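You operate a simulated robot arm through the tools that you are given. There is no shell and no other tool.

You run a simulated robot arm. Do the job below in one go: nothing can be reset, and whatever is moved stays where it is left.

TASK
Test the pane beside the tester and put it in the tray that the display names.
Fine: one press with the lid closed, wait for the reading; the lid ends open; other panes stay as they are.

The check looks at the end state, three seconds after you hand in, the way a careful person would. Anything else that was tipped, shoved, dropped, spilled or broken makes it a failure. Lids that push on must go on centred and level and be pressed home; caps that screw on are set level and turned clockwise until they are tight.

THE ROBOT
A 7-joint arm with a two-finger parallel gripper, fixed in place. Base frame: the origin is on the floor under the middle of its stand, x ahead of it, y to its left, z up; the work surface is at about z = 990. Readings come in mm, degrees, newtons and seconds.
It reaches about 1147 mm from its shoulder. Its first joint turns from -166.0 to 166.0 degrees. Payload 3.43 kg.
The TCP is the grasp point between the finger pads, 30 mm short of the fingertips. In the tool frame z runs along the fingers and y along their closing line. Largest opening 94 mm; finger width 28, thickness 10; the body of the gripper, 50 by 96 mm, starts 55 mm behind the TCP.
Orientation is that of the tool frame in the base frame, as a unit quaternion [x, y, z, w]. With the fingers straight down and closing along the base's y, the tool's x points along the base's -x, its y along +y and its z along -z.

THE INTERFACE
- The arm moves only by the tool jog_arm. Its argument "plan" is a list of rows, each a list of 7 numbers: the shift along the tool's x, y, z in units of 20 mm (1.0 is 20 mm), then the turn, a rotation vector about the tool's x, y, z in units of 6 degrees (1.0 is 6 degrees), then the gripper command, from -1 (fully open) to 1 (shut), values between in proportion. In form: [[tx, ty, tz, rx, ry, rz, gripper], ...]. A call has 1 to 20 rows; each row shifts and turns the commanded pose from where the row before left it, along the tool's axes as they then stand. A call with a number of a shift or a turn outside -1 to 1 is refused whole. Each row takes 0.2 s and may step no farther than 50 mm and 8.6 degrees from the row before; otherwise, or with a gripper value out of range, the whole call is refused. Where a pose cannot be reached the arm comes as near as it can. A force on the tool above 40 N (or 10 N above the force at the start of the call, whichever is more), or a blocked arm, ends the call early, and 0.2 s more pass. Each finger travels about 45 mm/s and halts on what it meets, pressing with about 27 N; the grip force reading is that of the motor and also rises with nothing between the fingers. The clock runs only during rows and for 0.2 s after the last one: add rows that do not move to give the fingers time. The reply holds the time, the measured pose of the TCP, the force on the tool along the base axes, the opening and the grip force, in the units named above and with some noise, with the torque about the TCP (base axes, N m) and any sound that the robot's microphone picked up, and new pictures: "pictures" is both (left out), scene, wrist or none.
- Cameras (640 x 400 px; columns grow to the right, rows downward): "scene" is fixed at [50.5, 498.7, 1756.7]; the picture's right is [-0.17, -0.99, 0.00], its down [-0.70, 0.12, -0.71] and it looks along [0.70, -0.12, -0.71] (base axes); focal length 362 px, centre (320, 200). "wrist" rides on the gripper at [76, 14, -103] in the tool frame; the picture's right is [-0.18, 0.98, 0.00], its down [-0.75, -0.14, -0.64] and it looks along [-0.63, -0.12, 0.77] (tool axes); focal length 243 px, centre (320, 200). There is no depth. A picture from a camera that has moved, and an enlarged one, comes with that camera's place and axes in the base frame and with its lens.
- enlarge(camera, box): a new picture of the part [left, top, right, bottom] of that camera's present view, enlarged. It takes no simulated time.
- hand_in(): hands the job in; it is judged then, once.

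Nothing tells you positions but the pictures and the camera data. Unless the task says otherwise, let go and move clear before handing in.

The tools are called by a JSON object that holds its "api" and its "payload". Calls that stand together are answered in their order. jog_arm: Moves the arm, as the interface text tells. Its arguments: {"type":"object","properties":{"plan":{"type":"array"},"pictures":{"type":"string","enum":["both","scene","wrist","none"]}},"required":["plan"]} The other tools are called the same way: enlarge (camera, box) takes an enlarged picture of a part of a camera's view; hand_in () hands the job in.

At the start:

```text
clock: 0.0
tcp_pos: [547.2, 151.1, 1331.4]
tool_rot: [0.0, 1.0, 0.001, 0.0]
ft_force: [-0.1, 0.8, 0.1]
moment: [-0.02, 0.03, 0.0]
grip_width: 94.2
grasp_force: 0.1
```

scene: 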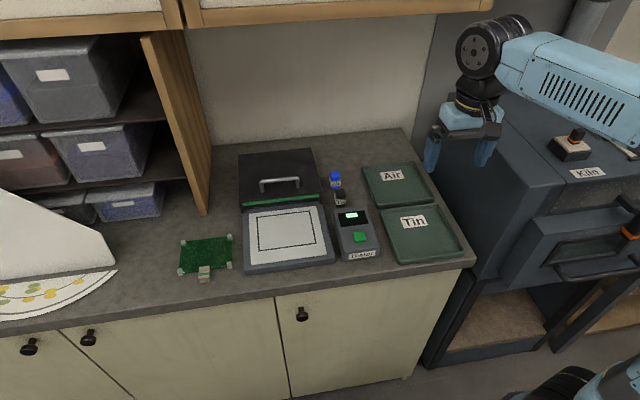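
wrist: 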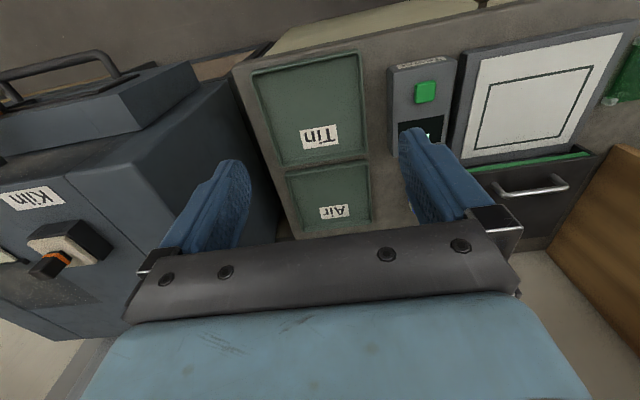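

I see a tester with its lid open, a marked square on its bed, a button unit with a display, two trays (Air, Tin), and a green board-like item to the left. I'll take closer looks first.

{"api": "enlarge", "payload": {"camera": "scene", "box": [220, 140, 400, 280]}}

{"api": "enlarge", "payload": {"camera": "scene", "box": [160, 220, 260, 290]}}

{"api": "enlarge", "payload": {"camera": "scene", "box": [320, 150, 480, 280]}}

{"api": "enlarge", "payload": {"camera": "wrist", "box": [360, 20, 640, 240]}}

```text
2.86 times, centred on (310, 210) of scene
camera zoom: at [50.5, 498.7, 1756.7], right [-0.17, -0.99, 0.0], down [-0.7, 0.12, -0.71], along [0.7, -0.12, -0.71], focal length 1034 px, centre (349, 171)
```

zoom: 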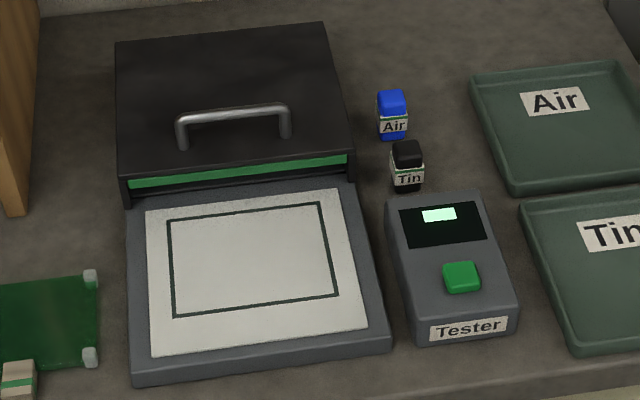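

```text
5.71 times, centred on (210, 255) of scene
camera zoom: at [50.5, 498.7, 1756.7], right [-0.17, -0.99, 0.0], down [-0.7, 0.12, -0.71], along [0.7, -0.12, -0.71], focal length 2068 px, centre (949, -114)
```

zoom: 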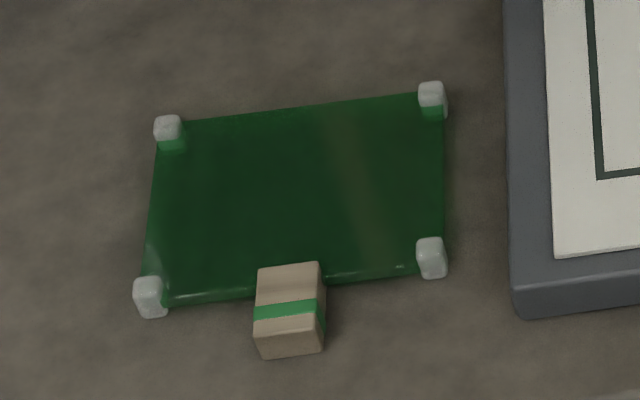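

```text
3.08 times, centred on (400, 215) of scene
camera zoom: at [50.5, 498.7, 1756.7], right [-0.17, -0.99, 0.0], down [-0.7, 0.12, -0.71], along [0.7, -0.12, -0.71], focal length 1114 px, centre (74, 154)
```

zoom: 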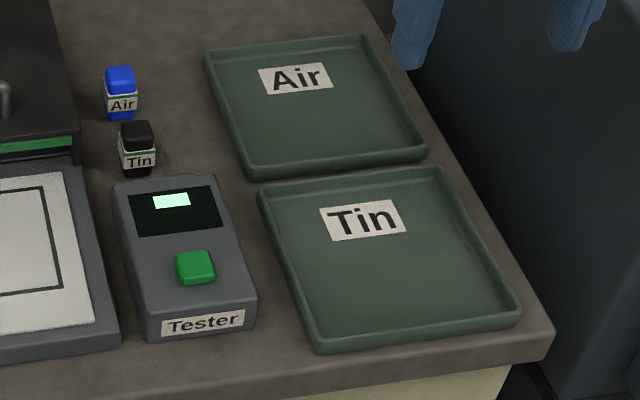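

```text
1.82 times, centred on (500, 130) of wrist
camera zoom: at [470.4, 164.7, 1434.8], right [0.18, 0.98, 0.0], down [0.75, -0.14, 0.64], along [0.63, -0.12, -0.77], focal length 441 px, centre (-7, 327)
```

zoom: 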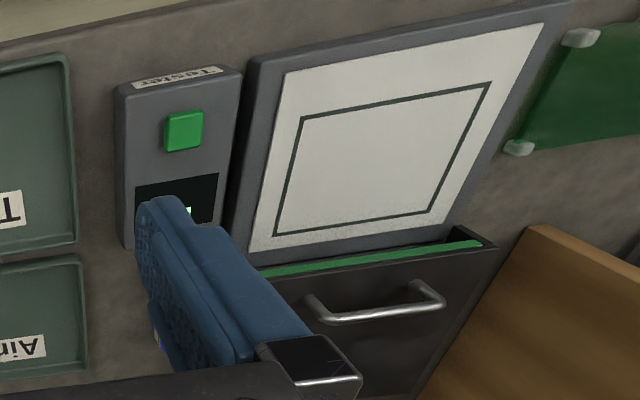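

The lid looks like a sliding hood behind the bed with a bar handle, and the pane with a beige tab lies to the left of the tester. I'll move the arm high over to the tester and then the pane for closer wrist views.

{"api": "jog_arm", "payload": {"plan": [[0.3, 1, 0, 0, 0, 0, -1], [0.3, 1, 0, 0, 0, 0, -1], [0.3, 1, 0, 0, 0, 0, -1], [0.3, 1, 0, 0, 0, 0, -1], [0.3, 1, 0, 0, 0, 0, -1], [0.3, 1, 0, 0, 0, 0, -1], [0.3, 1, 0, 0, 0, 0, -1], [0.3, 1, 0, 0, 0, 0, -1], [0, 1, 0, 0, 0, 0, -1], [0, 1, 0, 0, 0, 0, -1], [0, 1, 0, 0, 0, 0, -1], [0, 1, 0, 0, 0, 0, -1], [0, 1, 0, 0, 0, 0, -1], [0, 1, 0, 0, 0, 0, -1], [0, 1, 0, 0, 0, 0, -1], [0, 1, 0, 0, 0, 0, -1]]}}

```text
clock: 3.4
tcp_pos: [498.5, 469.3, 1332.1]
tool_rot: [0.0, 1.0, 0.0, 0.0]
ft_force: [-0.7, 0.4, 0.9]
moment: [0.03, -0.02, 0.0]
grip_width: 93.9
grasp_force: 0.1
camera wrist: at [422.8, 483.7, 1434.7], right [0.18, 0.98, 0.0], down [0.75, -0.14, 0.64], along [0.63, -0.12, -0.77], focal length 243 px, centre (320, 200)
```

scene: 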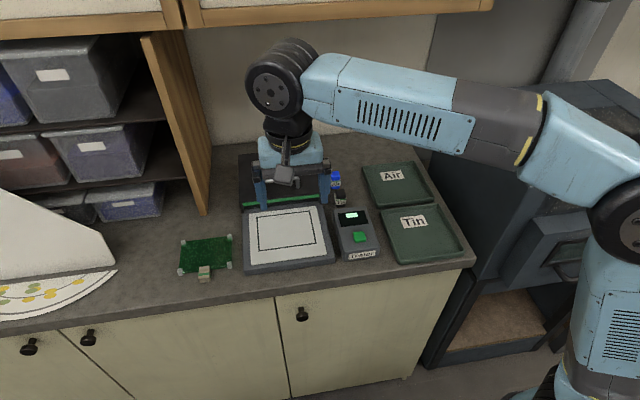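
wrist: 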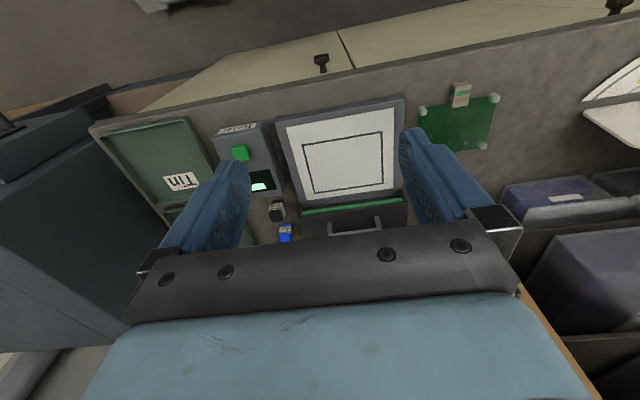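

The wrist camera now sees the whole tester and the pane. I'll zoom on the lid front and the pane tab before choosing the next move.

{"api": "enlarge", "payload": {"camera": "wrist", "box": [200, 90, 440, 240]}}

{"api": "enlarge", "payload": {"camera": "wrist", "box": [400, 70, 520, 160]}}

{"api": "enlarge", "payload": {"camera": "wrist", "box": [280, 180, 430, 250]}}

```text
2.67 times, centred on (320, 165) of wrist
camera zoom: at [422.8, 483.7, 1434.7], right [0.18, 0.98, 0.0], down [0.75, -0.14, 0.64], along [0.63, -0.12, -0.77], focal length 647 px, centre (320, 293)
```

zoom: 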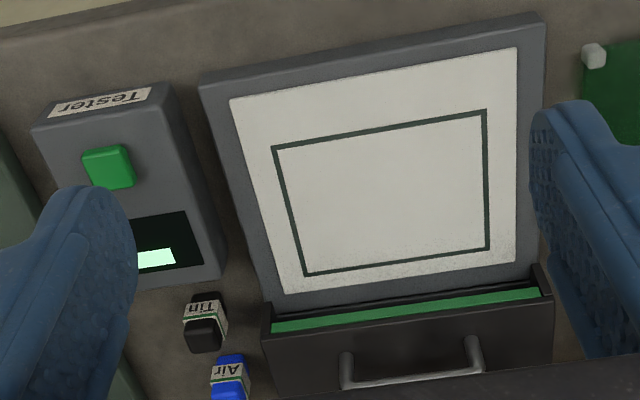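

```text
4.44 times, centred on (460, 115) of wrist
camera zoom: at [422.8, 483.7, 1434.7], right [0.18, 0.98, 0.0], down [0.75, -0.14, 0.64], along [0.63, -0.12, -0.77], focal length 1078 px, centre (-302, 578)
```

zoom: 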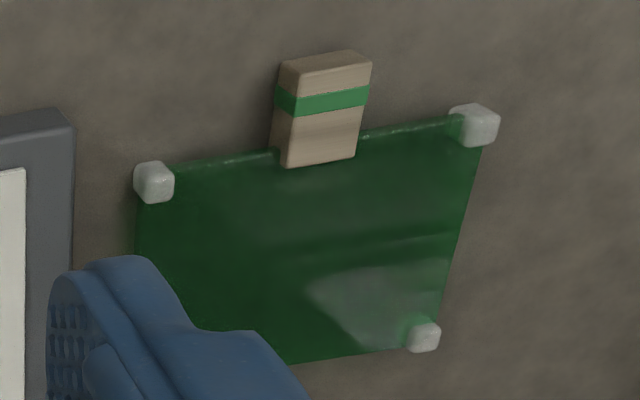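

```text
4.27 times, centred on (355, 215) of wrist
camera zoom: at [422.8, 483.7, 1434.7], right [0.18, 0.98, 0.0], down [0.75, -0.14, 0.64], along [0.63, -0.12, -0.77], focal length 1035 px, centre (171, 136)
```

zoom: 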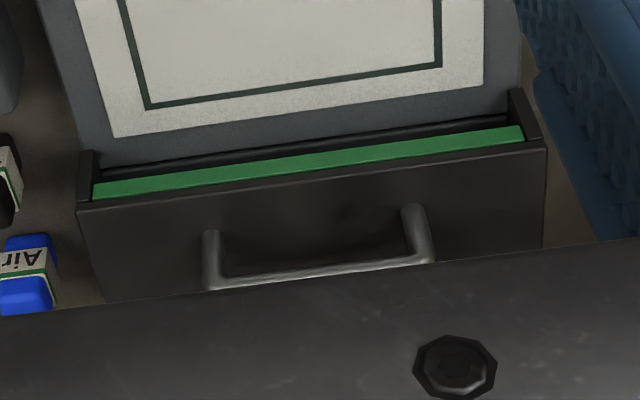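

The lid is a sliding hood (top z ≈ 1050, handle bar near x 814, z 1081), the bed top is about z 1012 and the button about (609, 300, 1040). Next I go over toward the pane to see its tab up close.

{"api": "jog_arm", "payload": {"plan": [[0, 1, 0.3, 0, 0, 0, -1], [0, 1, 0.3, 0, 0, 0, -1], [0, 1, 0.3, 0, 0, 0, -1], [0, 1, 0.3, 0, 0, 0, -1], [0, 1, 0.4, 0, 0, 0, -1], [0, 1, 0.4, 0, 0, 0, -1], [0, 1, 0.4, 0, 0, 0, -1], [0, 1, 0.4, 0, 0, 0, -1], [0, 1, 0.4, 0, 0, 0, -1], [0, 1, 0.4, 0, 0, 0, -1], [0, 1, 0.4, 0, 0, 0, -1]]}}

```text
clock: 5.8
tcp_pos: [496.9, 689.3, 1253.5]
tool_rot: [0.0, 1.0, 0.0, 0.0]
ft_force: [0.1, -1.0, 0.4]
moment: [0.03, 0.01, -0.02]
grip_width: 93.9
grasp_force: 0.2
camera wrist: at [421.8, 703.6, 1355.4], right [0.18, 0.98, 0.0], down [0.75, -0.14, 0.64], along [0.63, -0.12, -0.77], focal length 243 px, centre (320, 200)
```

scene: 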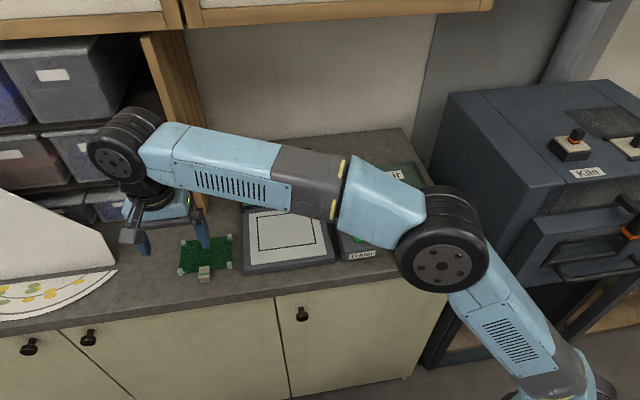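
wrist: 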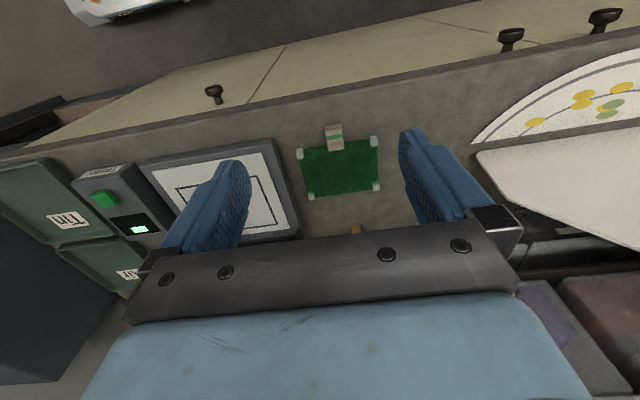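

{"api": "enlarge", "payload": {"camera": "wrist", "box": [280, 110, 400, 210]}}

{"api": "enlarge", "payload": {"camera": "wrist", "box": [320, 115, 350, 155]}}

{"api": "enlarge", "payload": {"camera": "scene", "box": [110, 180, 260, 290]}}

```text
4.00 times, centred on (340, 160) of wrist
camera zoom: at [421.8, 703.6, 1355.4], right [0.18, 0.98, 0.0], down [0.75, -0.14, 0.64], along [0.63, -0.12, -0.77], focal length 970 px, centre (240, 360)
```

zoom: 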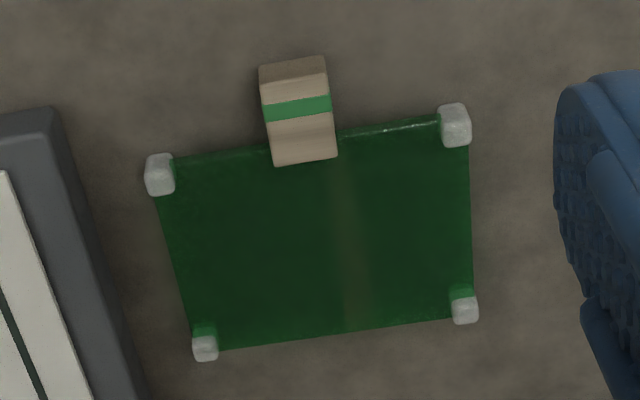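

```text
10.00 times, centred on (335, 135) of wrist
camera zoom: at [421.8, 703.6, 1355.4], right [0.18, 0.98, 0.0], down [0.75, -0.14, 0.64], along [0.63, -0.12, -0.77], focal length 2426 px, centre (170, 850)
```

zoom: 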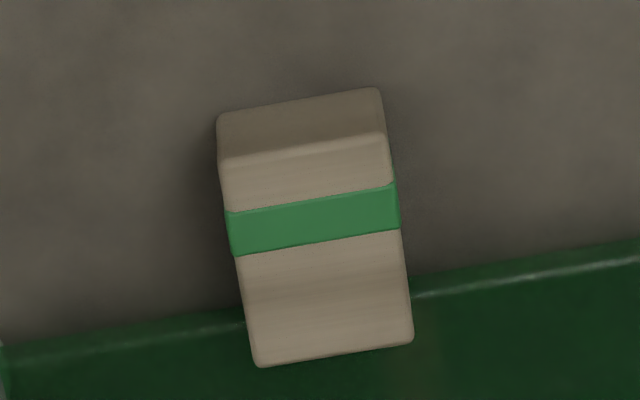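

```text
3.64 times, centred on (185, 235) of scene
camera zoom: at [50.5, 498.7, 1756.7], right [-0.17, -0.99, 0.0], down [-0.7, 0.12, -0.71], along [0.7, -0.12, -0.71], focal length 1316 px, centre (811, 73)
```

zoom: 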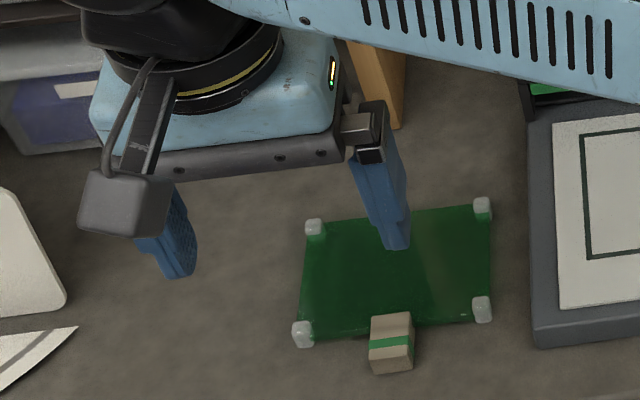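

The tab is about 25 mm wide at (593, 693), top near z 1007; the pane is square to the axes with its centre near (652, 692). Before grasping I check the lid's front opening to know the clearance for the tab.

{"api": "enlarge", "payload": {"camera": "scene", "box": [235, 185, 335, 225]}}

{"api": "enlarge", "payload": {"camera": "scene", "box": [285, 180, 345, 215]}}

{"api": "enlarge", "payload": {"camera": "wrist", "box": [240, 200, 310, 250]}}

```text
6.40 times, centred on (285, 205) of scene
camera zoom: at [50.5, 498.7, 1756.7], right [-0.17, -0.99, 0.0], down [-0.7, 0.12, -0.71], along [0.7, -0.12, -0.71], focal length 2316 px, centre (544, 168)
```

zoom: 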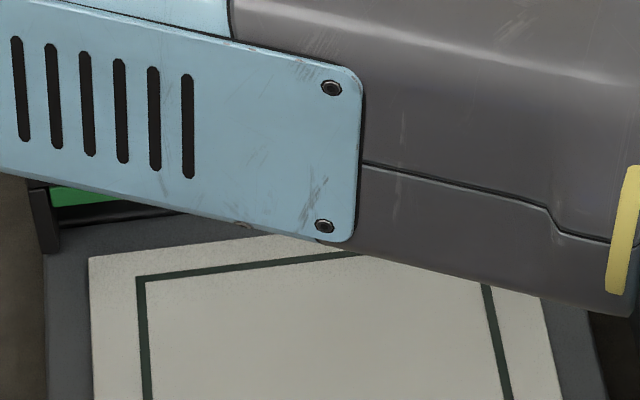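

```text
10.67 times, centred on (315, 198) of scene
camera zoom: at [50.5, 498.7, 1756.7], right [-0.17, -0.99, 0.0], down [-0.7, 0.12, -0.71], along [0.7, -0.12, -0.71], focal length 3860 px, centre (373, 227)
```

zoom: 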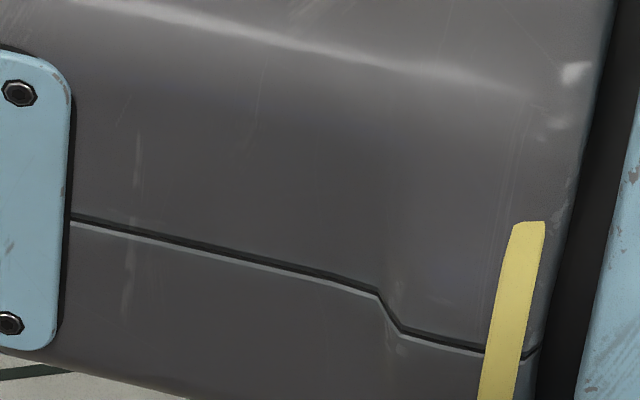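

```text
8.00 times, centred on (275, 225) of wrist
camera zoom: at [421.8, 703.6, 1355.4], right [0.18, 0.98, 0.0], down [0.75, -0.14, 0.64], along [0.63, -0.12, -0.77], focal length 1941 px, centre (680, 0)
```

zoom: 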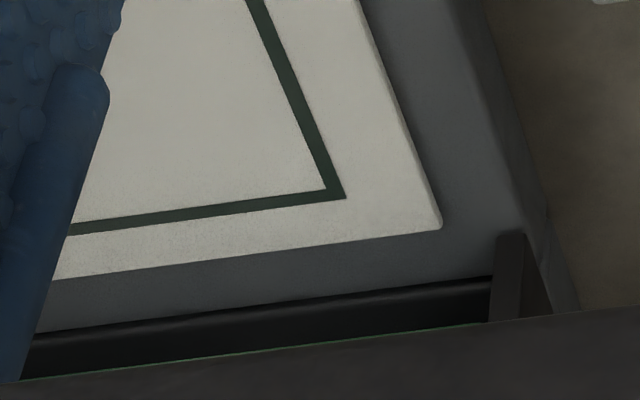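

The lid front seems to have an opening below a green-striped lip; I'll check it again later. Now I descend above the tab with partly opened fingers.

{"api": "jog_arm", "payload": {"plan": [[-0.89, 0.04, 0.95, 0, 0, 0, -0.15], [-0.89, 0.04, 0.95, 0, 0, 0, -0.15], [-0.89, 0.04, 0.95, 0, 0, 0, -0.15], [-0.89, 0.04, 0.95, 0, 0, 0, -0.15], [-0.89, 0.04, 0.95, 0, 0, 0, -0.15], [0, 0, 0.95, 0, 0, 0, -0.15], [0, 0, 0.95, 0, 0, 0, -0.15], [0, 0, 0.95, 0, 0, 0, -0.15], [0, 0, 0.95, 0, 0, 0, -0.15], [0, 0, 0.5, 0, 0, 0, -0.15]]}}

```text
clock: 8.0
tcp_pos: [589.1, 694.6, 1071.1]
tool_rot: [0.0, 1.0, 0.0, 0.0]
ft_force: [0.1, -0.6, 0.3]
moment: [-0.01, 0.01, -0.02]
grip_width: 54.3
grasp_force: 0.1
camera wrist: at [512.0, 709.0, 1173.7], right [0.18, 0.98, 0.0], down [0.75, -0.14, 0.64], along [0.63, -0.12, -0.77], focal length 243 px, centre (320, 200)
```

scene: 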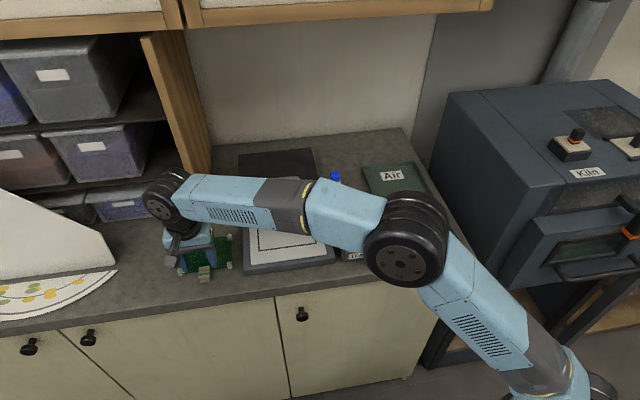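
wrist: 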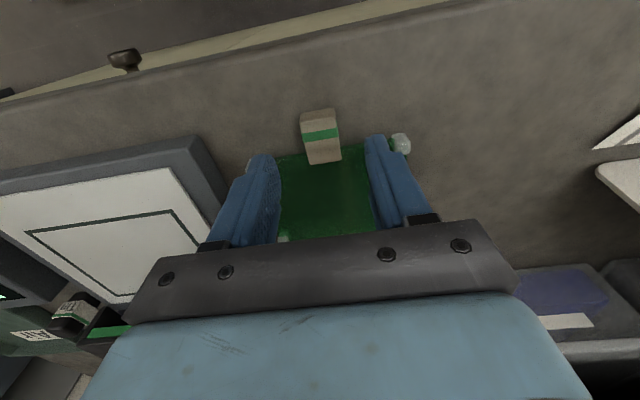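

I'm above the tab with the fingers partly open. I'll recompute the tab position from this nearer view.

{"api": "enlarge", "payload": {"camera": "wrist", "box": [240, 95, 420, 205]}}

{"api": "enlarge", "payload": {"camera": "wrist", "box": [290, 100, 350, 170]}}

{"api": "enlarge", "payload": {"camera": "scene", "box": [150, 210, 270, 290]}}

```text
3.56 times, centred on (330, 150) of wrist
camera zoom: at [512.0, 709.0, 1173.7], right [0.18, 0.98, 0.0], down [0.75, -0.14, 0.64], along [0.63, -0.12, -0.77], focal length 863 px, centre (284, 378)
```

zoom: 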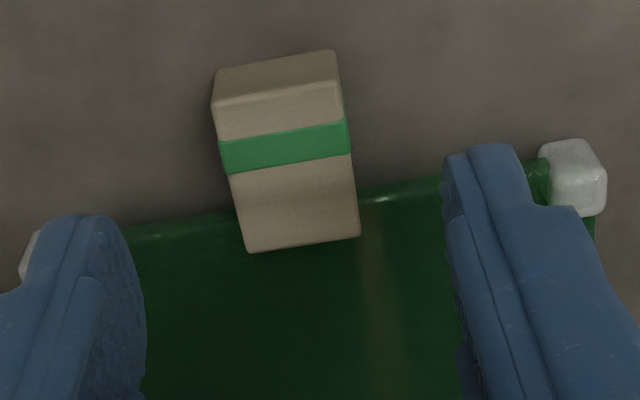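

```text
5.71 times, centred on (320, 135) of wrist
camera zoom: at [512.0, 709.0, 1173.7], right [0.18, 0.98, 0.0], down [0.75, -0.14, 0.64], along [0.63, -0.12, -0.77], focal length 1386 px, centre (320, 571)
```

zoom: 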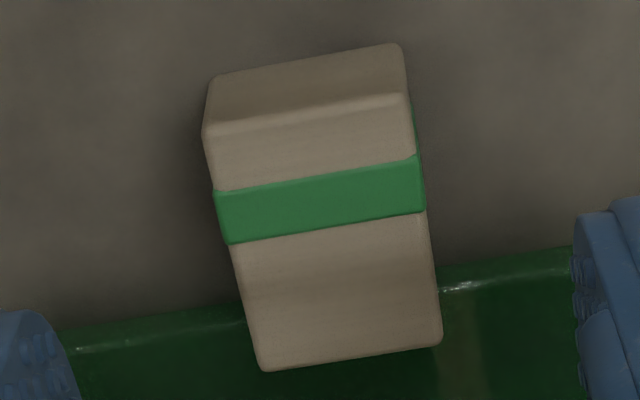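

```text
5.00 times, centred on (210, 250) of scene
camera zoom: at [50.5, 498.7, 1756.7], right [-0.17, -0.99, 0.0], down [-0.7, 0.12, -0.71], along [0.7, -0.12, -0.71], focal length 1810 px, centre (870, -50)
```

zoom: 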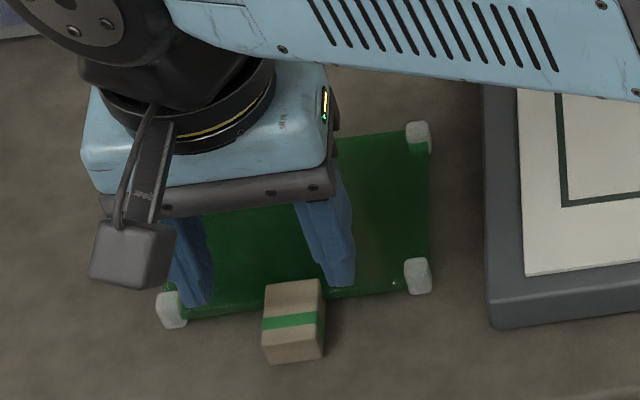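

The tab's sides are at y 682–707, top z ≈ 1009, and the pane edge at x ≈ 605, so I'll grip at x ≈ 587 with the fingertips just above the table.

{"api": "jog_arm", "payload": {"plan": [[0.08, 0, 0.6, 0, 0, 0, -0.15], [0, 0, 0.6, 0, 0, 0, -0.15], [0, 0, 0.6, 0, 0, 0, -0.15], [0, 0, 0.5, 0, 0, 0, -0.15], [0, 0, 0, 0, 0, 0, -0.15]]}}

```text
clock: 9.2
tcp_pos: [586.1, 695.4, 1026.2]
tool_rot: [0.0, 1.0, 0.001, 0.0]
ft_force: [-0.1, 0.6, 0.0]
moment: [-0.02, -0.01, 0.0]
grip_width: 54.0
grasp_force: 0.1
camera wrist: at [510.0, 708.3, 1128.1], right [0.18, 0.98, 0.0], down [0.75, -0.14, 0.64], along [0.63, -0.12, -0.77], focal length 243 px, centre (320, 200)
```

scene: 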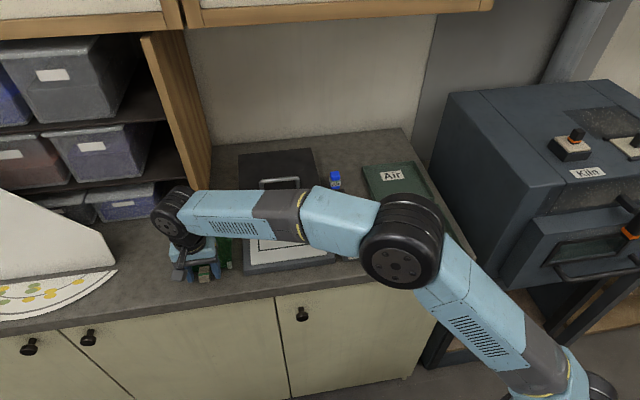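
wrist: 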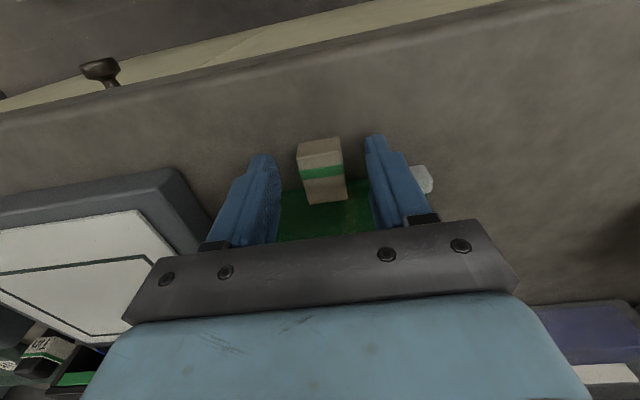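

Fingers straddle the tab at the right height; I lower 2 mm more and close on it.

{"api": "jog_arm", "payload": {"plan": [[0, 0, 0.1, 0, 0, 0, -0.15], [0, 0, 0, 0, 0, 0, 0.1], [0, 0, 0, 0, 0, 0, 0.4], [0, 0, 0, 0, 0, 0, 0.7], [0, 0, 0, 0, 0, 0, 1], [0, 0, 0, 0, 0, 0, 1], [0, 0, 0, 0, 0, 0, 1]]}}

```text
clock: 10.8
tcp_pos: [584.9, 694.6, 1023.3]
tool_rot: [0.0, 1.0, 0.0, 0.0]
ft_force: [-0.5, 0.6, 0.7]
moment: [-0.01, 0.01, 0.07]
grip_width: 25.4
grasp_force: 26.8
camera wrist: at [509.9, 708.4, 1126.0], right [0.18, 0.98, 0.0], down [0.75, -0.14, 0.64], along [0.63, -0.12, -0.77], focal length 243 px, centre (320, 200)
```

scene: 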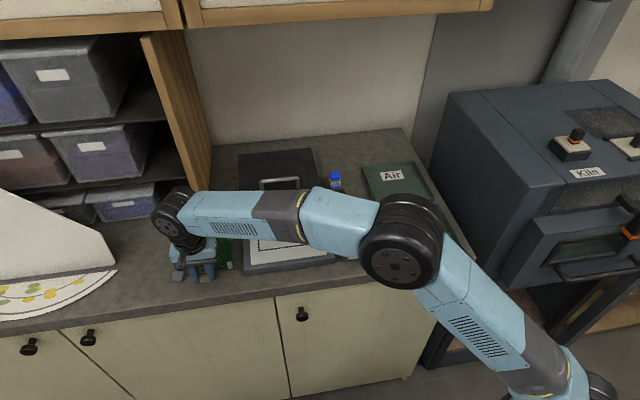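
wrist: 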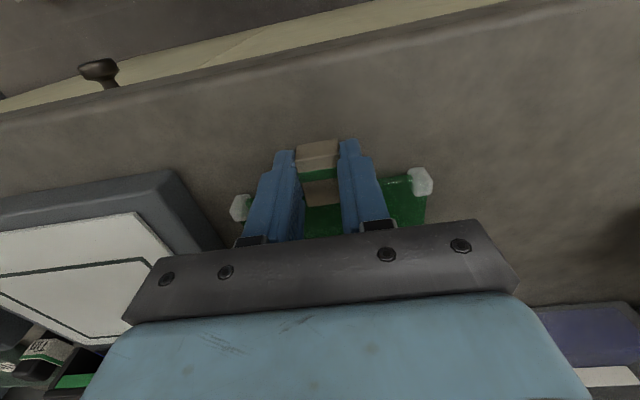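

The tab is gripped (25.4 mm, 27 N). I lift slowly and check that the pane stays level.

{"api": "jog_arm", "payload": {"plan": [[0, 0, -0.2, 0, 0, 0, 1], [0, 0, -0.3, 0, 0, 0, 1], [0, 0, -0.4, 0, 0, 0, 1], [0, 0, -0.5, 0, 0, 0, 1], [0, 0, -0.5, 0, 0, 0, 1], [0, 0, -0.5, 0, 0, 0, 1], [0, 0, -0.5, 0, 0, 0, 1], [0, 0, -0.5, 0, 0, 0, 1], [0, 0, 0, 0, 0, 0, 1]]}}

```text
clock: 12.8
tcp_pos: [586.9, 695.2, 1092.3]
tool_rot: [0.0, 1.0, 0.0, 0.0]
ft_force: [0.2, 1.3, -0.5]
moment: [0.0, -0.02, 0.04]
grip_width: 0.3
grasp_force: 27.3
camera wrist: at [509.9, 709.3, 1194.3], right [0.18, 0.98, 0.0], down [0.75, -0.14, 0.64], along [0.63, -0.12, -0.77], focal length 243 px, centre (320, 200)
```

scene: 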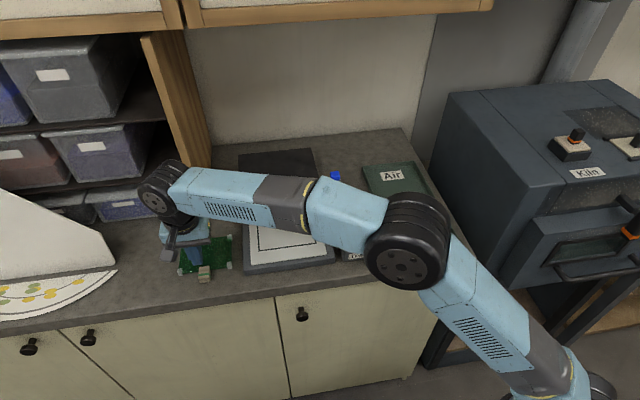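
wrist: 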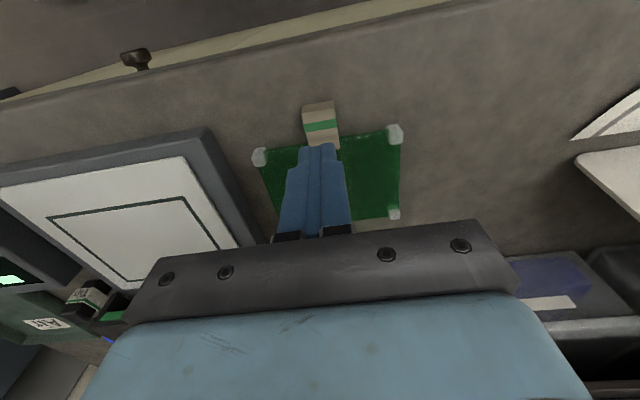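

The tab slipped out of the fingertips and the pane stayed on the table. I'll check the pane's present pose and why the grip failed before a second try.

{"api": "enlarge", "payload": {"camera": "wrist", "box": [230, 90, 430, 230]}}

{"api": "enlarge", "payload": {"camera": "scene", "box": [150, 210, 270, 290]}}

{"api": "enlarge", "payload": {"camera": "wrist", "box": [280, 90, 360, 160]}}

```text
2.86 times, centred on (330, 160) of wrist
camera zoom: at [509.9, 709.3, 1194.3], right [0.18, 0.98, 0.0], down [0.75, -0.14, 0.64], along [0.63, -0.12, -0.77], focal length 693 px, centre (291, 314)
```

zoom: 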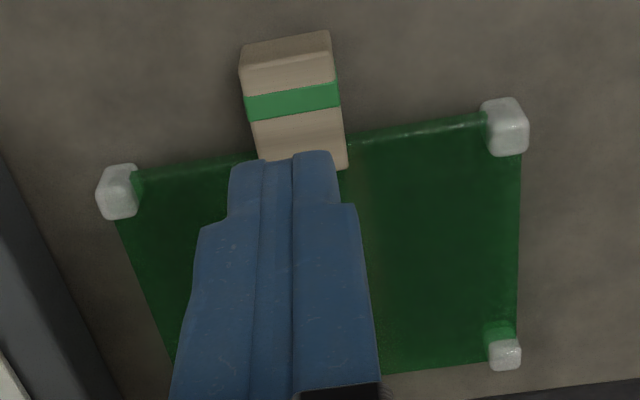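

```text
5.00 times, centred on (210, 250) of scene
camera zoom: at [50.5, 498.7, 1756.7], right [-0.17, -0.99, 0.0], down [-0.7, 0.12, -0.71], along [0.7, -0.12, -0.71], focal length 1810 px, centre (870, -50)
```

zoom: 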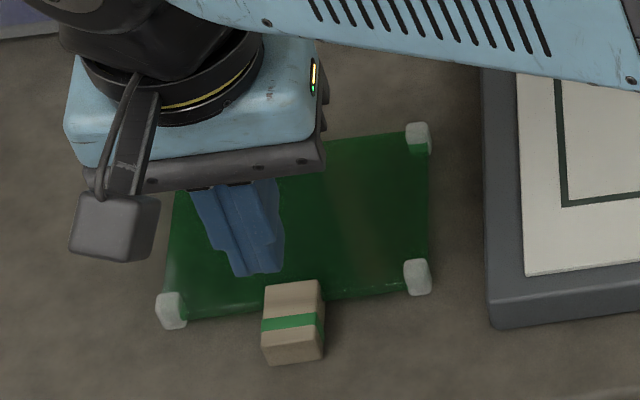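

```text
5.71 times, centred on (320, 125) of wrist
camera zoom: at [509.9, 709.3, 1194.3], right [0.18, 0.98, 0.0], down [0.75, -0.14, 0.64], along [0.63, -0.12, -0.77], focal length 1386 px, centre (320, 629)
```

zoom: 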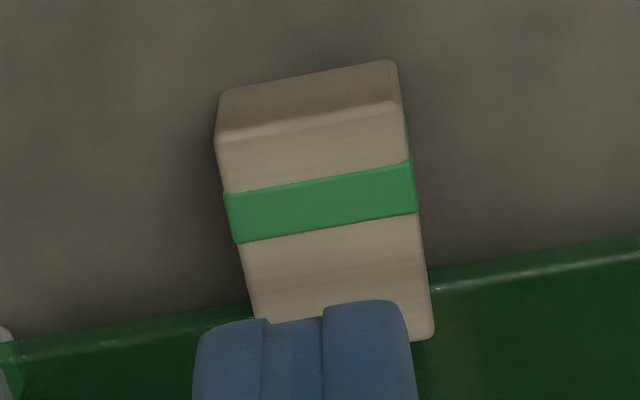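

The pane hasn't moved at all; the tips just slid up the tab. I'll retry a bit lower and nearer to the pane edge, and lift in tiny steps while watching the force.

{"api": "jog_arm", "payload": {"plan": [[0, 0, 0, 0, 0, 0, -0.15], [0, 0, 0, 0, 0, 0, -0.15], [0, 0, 0, 0, 0, 0, -0.15], [0, 0, 0.6, 0, 0, 0, -0.15], [-0.07, 0, 0.8, 0, 0, 0, -0.15], [0, 0, 0.8, 0, 0, 0, -0.15], [0, 0, 0.6, 0, 0, 0, -0.15], [0, 0, 0.4, 0, 0, 0, -0.15], [0, 0, 0.2, 0, 0, 0, -0.15], [0, 0, 0.07, 0, 0, 0, -0.15], [0, 0, 0, 0, 0, 0, -0.15]], "pictures": "wrist"}}

```text
clock: 15.2
tcp_pos: [587.4, 695.2, 1022.5]
tool_rot: [0.0, 1.0, 0.0, 0.0]
ft_force: [0.1, 0.6, 0.5]
moment: [0.01, 0.02, 0.01]
grip_width: 53.9
grasp_force: 0.1
camera wrist: at [511.5, 708.7, 1124.0], right [0.18, 0.98, 0.0], down [0.75, -0.14, 0.64], along [0.63, -0.12, -0.77], focal length 243 px, centre (320, 200)
```

wrist: 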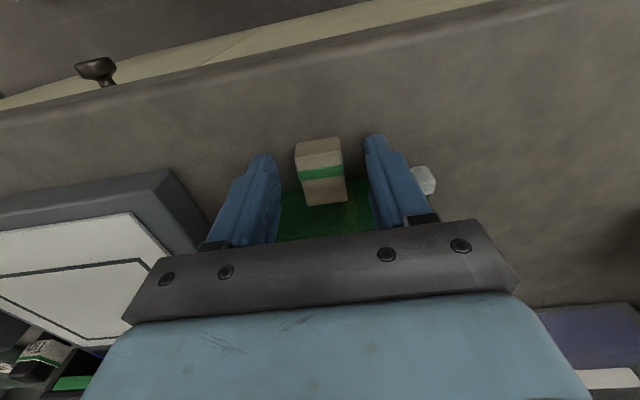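

Positioned at tip height about 992. I close fully, wait, and lift just 2 mm to read the load.

{"api": "jog_arm", "payload": {"plan": [[0, 0, 0, 0, 0, 0, 0.2], [0, 0, 0, 0, 0, 0, 0.5], [0, 0, 0, 0, 0, 0, 1], [0, 0, 0, 0, 0, 0, 1], [0, 0, 0, 0, 0, 0, 1], [0, 0, 0, 0, 0, 0, 1], [0, 0, -0.1, 0, 0, 0, 1], [0, 0, 0, 0, 0, 0, 1]], "pictures": "wrist"}}

```text
clock: 17.0
tcp_pos: [586.9, 694.3, 1024.1]
tool_rot: [0.001, 1.0, 0.0, 0.0]
ft_force: [-0.6, -0.3, -1.6]
moment: [-0.02, 0.05, -0.01]
grip_width: 25.3
grasp_force: 27.3
camera wrist: at [511.6, 708.5, 1126.4], right [0.18, 0.98, 0.0], down [0.75, -0.14, 0.64], along [0.63, -0.12, -0.77], focal length 243 px, centre (320, 200)
```

wrist: 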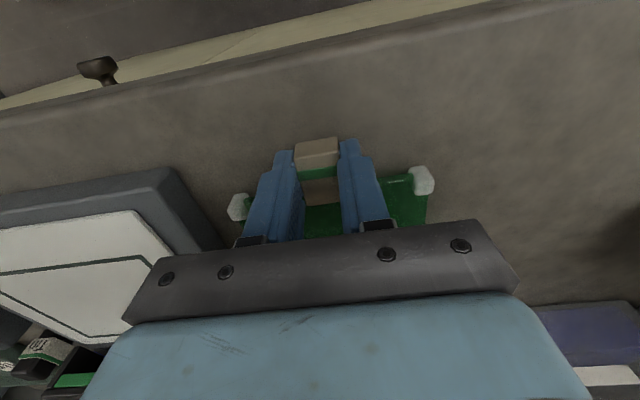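

The tool feels about 1.6 N of load with 2 mm of lift. I continue lifting gently in small steps.

{"api": "jog_arm", "payload": {"plan": [[0, 0, -0.1, 0, 0, 0, 1], [0, 0, -0.1, 0, 0, 0, 1], [0, 0, 0, 0, 0, 0, 1]], "pictures": "wrist"}}

{"api": "enlarge", "payload": {"camera": "wrist", "box": [220, 120, 450, 240]}}

```text
clock: 17.8
tcp_pos: [588.1, 693.6, 1027.4]
tool_rot: [0.0, 1.0, -0.001, 0.0]
ft_force: [-0.6, 0.8, -0.6]
moment: [-0.01, 0.07, 0.02]
grip_width: 25.6
grasp_force: 26.9
camera wrist: at [511.6, 708.4, 1130.6], right [0.18, 0.98, 0.0], down [0.75, -0.14, 0.64], along [0.63, -0.12, -0.77], focal length 243 px, centre (320, 200)
```

wrist: 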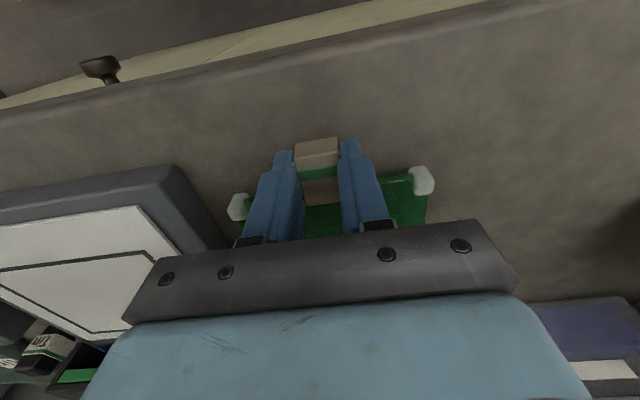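

```text
2.78 times, centred on (335, 180) of wrist
camera zoom: at [511.6, 708.4, 1130.6], right [0.18, 0.98, 0.0], down [0.75, -0.14, 0.64], along [0.63, -0.12, -0.77], focal length 675 px, centre (278, 256)
```

zoom: 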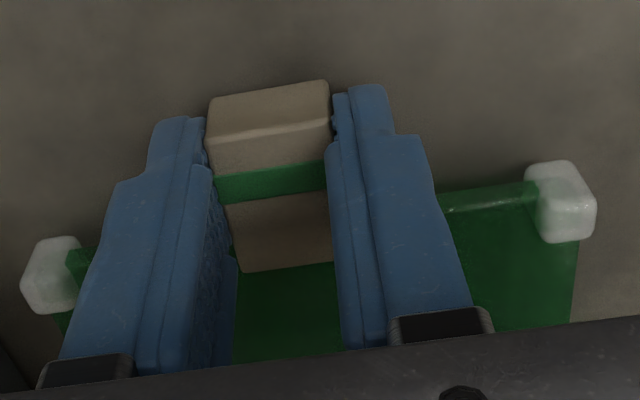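

The tab is rising with the fingers so far. I continue a little further and watch for slip.

{"api": "jog_arm", "payload": {"plan": [[0, 0, -0.15, 0, 0, 0, 1], [0, 0, -0.15, 0, 0, 0, 1], [0, 0, -0.15, 0, 0, 0, 1], [0, 0, 0, 0, 0, 0, 1]], "pictures": "both"}}

{"api": "enlarge", "payload": {"camera": "wrist", "box": [220, 120, 450, 240]}}

{"api": "enlarge", "payload": {"camera": "scene", "box": [150, 210, 270, 290]}}

```text
clock: 18.8
tcp_pos: [587.0, 695.0, 1038.1]
tool_rot: [0.0, 1.0, 0.0, 0.0]
ft_force: [1.0, -0.3, -0.7]
moment: [-0.01, 0.06, 0.03]
grip_width: 25.4
grasp_force: 26.9
camera wrist: at [511.6, 709.2, 1139.9], right [0.18, 0.98, 0.0], down [0.75, -0.14, 0.64], along [0.63, -0.12, -0.77], focal length 243 px, centre (320, 200)
```

scene: 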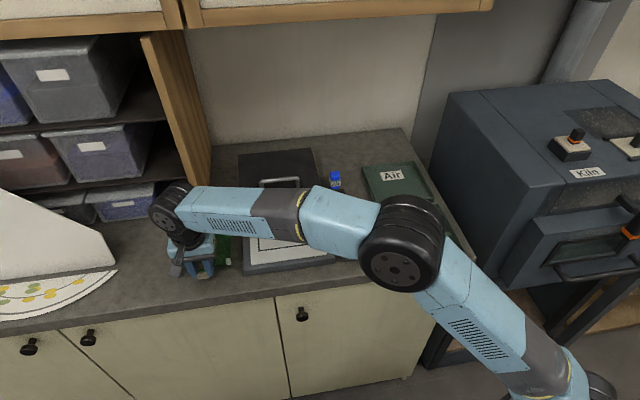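
wrist: 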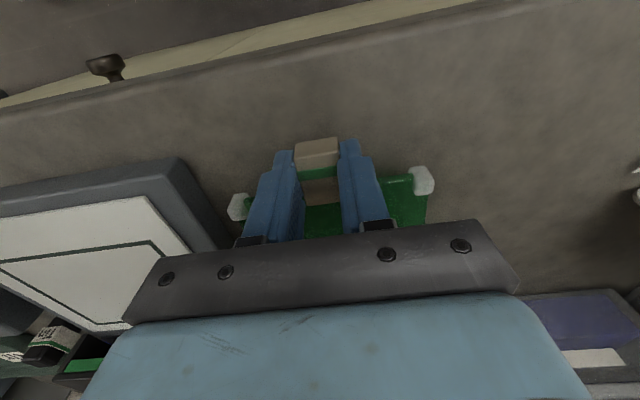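

```text
2.78 times, centred on (335, 180) of wrist
camera zoom: at [511.6, 709.2, 1139.9], right [0.18, 0.98, 0.0], down [0.75, -0.14, 0.64], along [0.63, -0.12, -0.77], focal length 675 px, centre (278, 256)
```

zoom: 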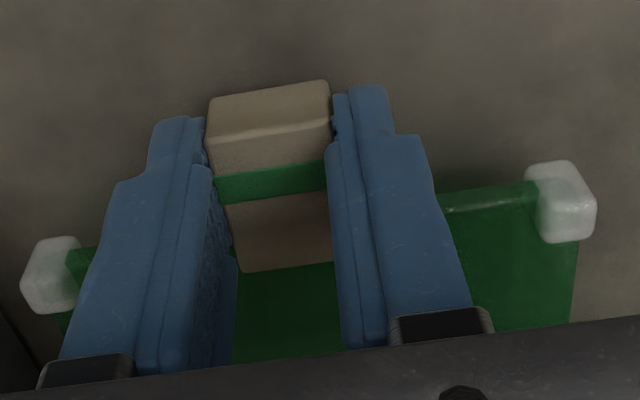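

```text
5.00 times, centred on (210, 250) of scene
camera zoom: at [50.5, 498.7, 1756.7], right [-0.17, -0.99, 0.0], down [-0.7, 0.12, -0.71], along [0.7, -0.12, -0.71], focal length 1810 px, centre (870, -50)
```

zoom: 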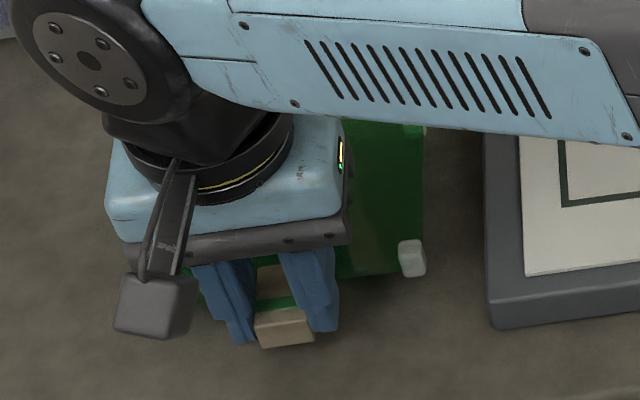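

The pane is off the table, level and held firmly. I keep lifting gently to clear the tester bed.

{"api": "jog_arm", "payload": {"plan": [[0, 0, -0.15, 0, 0, 0, 1], [0, 0, -0.15, 0, 0, 0, 1], [0, 0, -0.15, 0, 0, 0, 1], [0, 0, -0.15, 0, 0, 0, 1], [0, 0, -0.15, 0, 0, 0, 1], [0, 0, -0.15, 0, 0, 0, 1], [0, 0, -0.15, 0, 0, 0, 1], [0, 0, -0.15, 0, 0, 0, 1], [0, 0, -0.15, 0, 0, 0, 1], [0, 0, -0.15, 0, 0, 0, 1], [0, 0, 0, 0, 0, 0, 1]], "pictures": "both"}}

{"api": "enlarge", "payload": {"camera": "wrist", "box": [220, 120, 450, 240]}}

{"api": "enlarge", "payload": {"camera": "scene", "box": [150, 210, 270, 290]}}

```text
clock: 21.2
tcp_pos: [587.3, 695.1, 1067.0]
tool_rot: [0.0, 1.0, 0.0, 0.001]
ft_force: [0.7, 0.5, -1.2]
moment: [0.01, 0.11, -0.03]
grip_width: 25.5
grasp_force: 27.4
camera wrist: at [511.6, 709.0, 1169.7], right [0.18, 0.98, 0.0], down [0.75, -0.14, 0.64], along [0.63, -0.12, -0.77], focal length 243 px, centre (320, 200)
```

scene: 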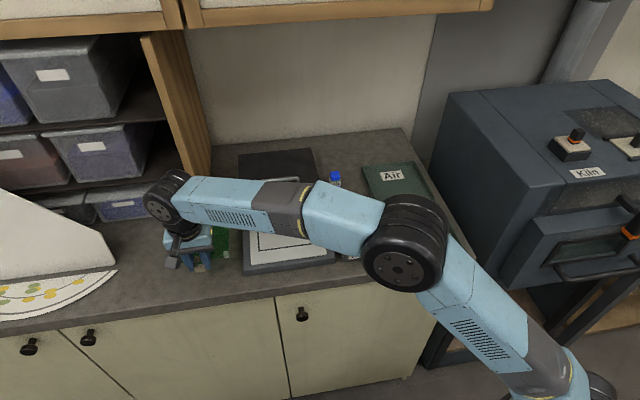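
wrist: 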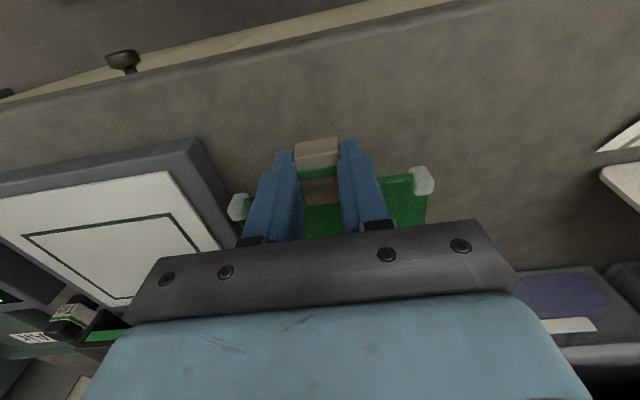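

```text
2.78 times, centred on (335, 180) of wrist
camera zoom: at [511.6, 709.0, 1169.7], right [0.18, 0.98, 0.0], down [0.75, -0.14, 0.64], along [0.63, -0.12, -0.77], focal length 675 px, centre (278, 256)
```

zoom: 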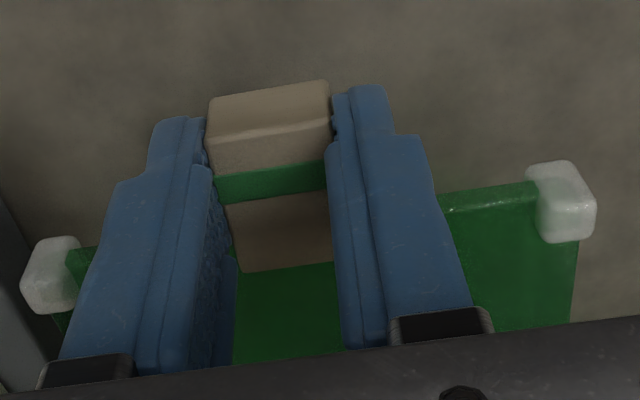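

```text
5.00 times, centred on (210, 250) of scene
camera zoom: at [50.5, 498.7, 1756.7], right [-0.17, -0.99, 0.0], down [-0.7, 0.12, -0.71], along [0.7, -0.12, -0.71], focal length 1810 px, centre (870, -50)
```

zoom: 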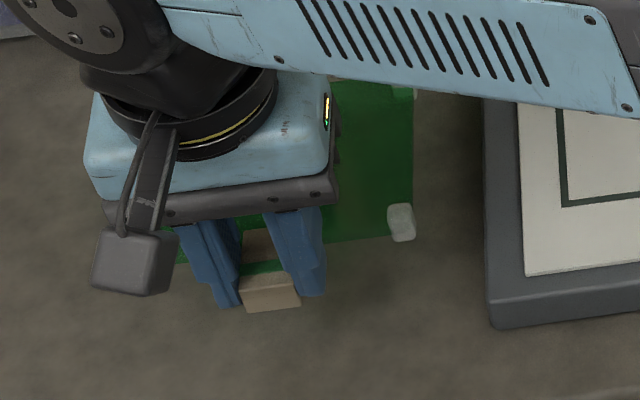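

The pane rides steadily in the grip with about 20 mm clearance over the bed level. I carry it gently to the tester (shift +36 in x, −210 in y).

{"api": "jog_arm", "payload": {"plan": [[-0.09, -0.1, 0, 0, 0, 0, 1], [-0.09, -0.2, 0, 0, 0, 0, 1], [-0.09, -0.3, 0, 0, 0, 0, 1], [-0.09, -0.4, 0, 0, 0, 0, 1], [-0.09, -0.4, 0, 0, 0, 0, 1], [-0.09, -0.4, 0, 0, 0, 0, 1], [-0.09, -0.4, 0, 0, 0, 0, 1], [-0.09, -0.4, 0, 0, 0, 0, 1], [-0.09, -0.4, 0, 0, 0, 0, 1], [-0.09, -0.4, 0, 0, 0, 0, 1], [-0.09, -0.4, 0, 0, 0, 0, 1], [-0.09, -0.4, 0, 0, 0, 0, 1], [-0.09, -0.4, 0, 0, 0, 0, 1], [-0.09, -0.4, 0, 0, 0, 0, 1], [-0.09, -0.4, 0, 0, 0, 0, 1], [-0.09, -0.4, 0, 0, 0, 0, 1], [-0.09, -0.4, 0, 0, 0, 0, 1], [-0.09, -0.3, 0, 0, 0, 0, 1], [-0.09, -0.2, 0, 0, 0, 0, 1], [-0.09, -0.1, 0, 0, 0, 0, 1]]}}

```text
clock: 25.4
tcp_pos: [623.2, 557.9, 1067.4]
tool_rot: [0.0, 1.0, 0.0, 0.0]
ft_force: [-0.7, 0.0, -1.2]
moment: [0.02, 0.06, 0.01]
grip_width: 25.5
grasp_force: 26.5
camera wrist: at [547.4, 572.3, 1169.5], right [0.18, 0.98, 0.0], down [0.75, -0.14, 0.64], along [0.63, -0.12, -0.77], focal length 243 px, centre (320, 200)
```

scene: 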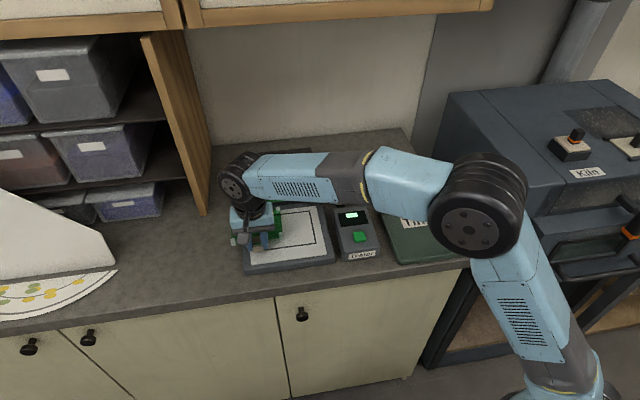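
wrist: 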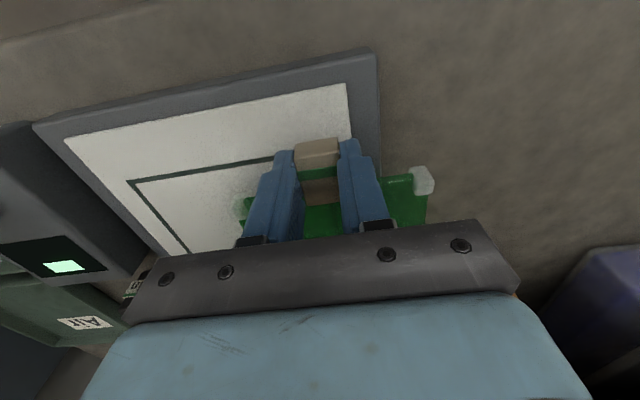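

Still held well. I finish the sideways move of 74 mm to be over the outline.

{"api": "jog_arm", "payload": {"plan": [[0, -0.1, 0, 0, 0, 0, 1], [0, -0.2, 0, 0, 0, 0, 1], [0, -0.3, 0, 0, 0, 0, 1], [0, -0.4, 0, 0, 0, 0, 1], [0, -0.4, 0, 0, 0, 0, 1], [0, -0.4, 0, 0, 0, 0, 1], [0, -0.4, 0, 0, 0, 0, 1], [0, -0.4, 0, 0, 0, 0, 1], [0, -0.4, 0, 0, 0, 0, 1], [0, -0.3, 0, 0, 0, 0, 1], [0, -0.2, 0, 0, 0, 0, 1], [0, -0.1, 0, 0, 0, 0, 1], [0, -0.1, 0, 0, 0, 0, 1], [0, 0, 0, 0, 0, 0, 1]]}}

{"api": "enlarge", "payload": {"camera": "scene", "box": [230, 180, 350, 280]}}

{"api": "enlarge", "payload": {"camera": "wrist", "box": [120, 60, 500, 260]}}

```text
clock: 28.4
tcp_pos: [622.9, 484.4, 1066.6]
tool_rot: [0.0, 1.0, 0.001, 0.0]
ft_force: [0.4, 0.7, -1.4]
moment: [0.01, 0.08, 0.0]
grip_width: 25.5
grasp_force: 26.6
camera wrist: at [547.7, 498.6, 1169.2], right [0.18, 0.98, 0.0], down [0.75, -0.14, 0.64], along [0.63, -0.12, -0.77], focal length 243 px, centre (320, 200)
```

scene: 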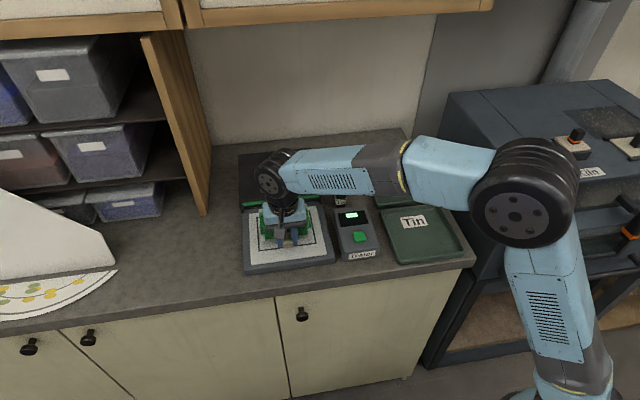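
wrist: 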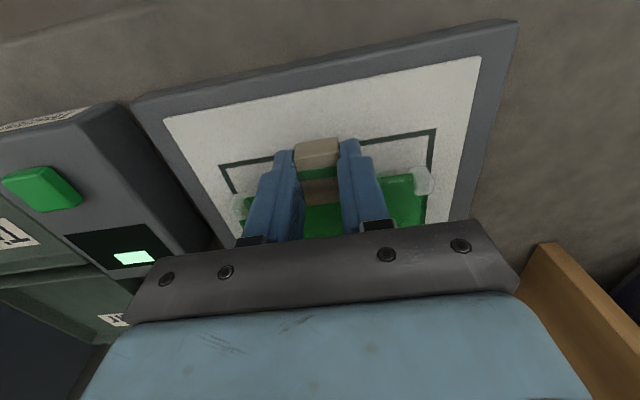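

```text
4.00 times, centred on (290, 230) of scene
camera zoom: at [50.5, 498.7, 1756.7], right [-0.17, -0.99, 0.0], down [-0.7, 0.12, -0.71], along [0.7, -0.12, -0.71], focal length 1448 px, centre (440, 80)
```

zoom: 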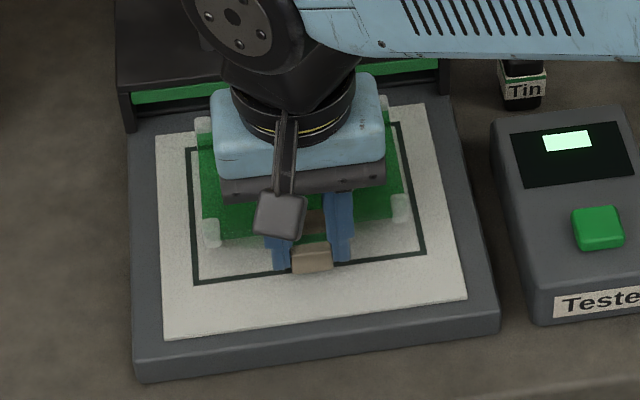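

```text
1.68 times, centred on (310, 160) of wrist
camera zoom: at [547.7, 498.6, 1169.2], right [0.18, 0.98, 0.0], down [0.75, -0.14, 0.64], along [0.63, -0.12, -0.77], focal length 409 px, centre (337, 267)
```

zoom: 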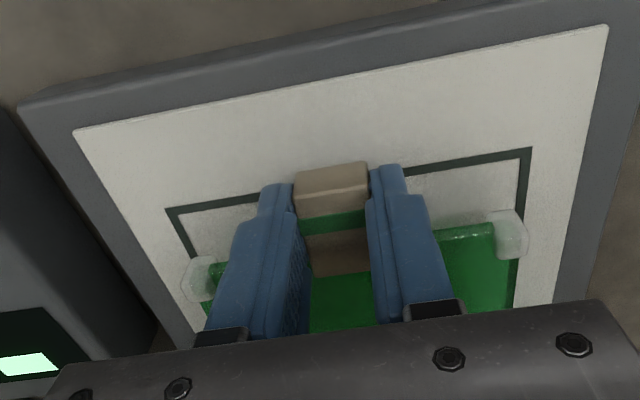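

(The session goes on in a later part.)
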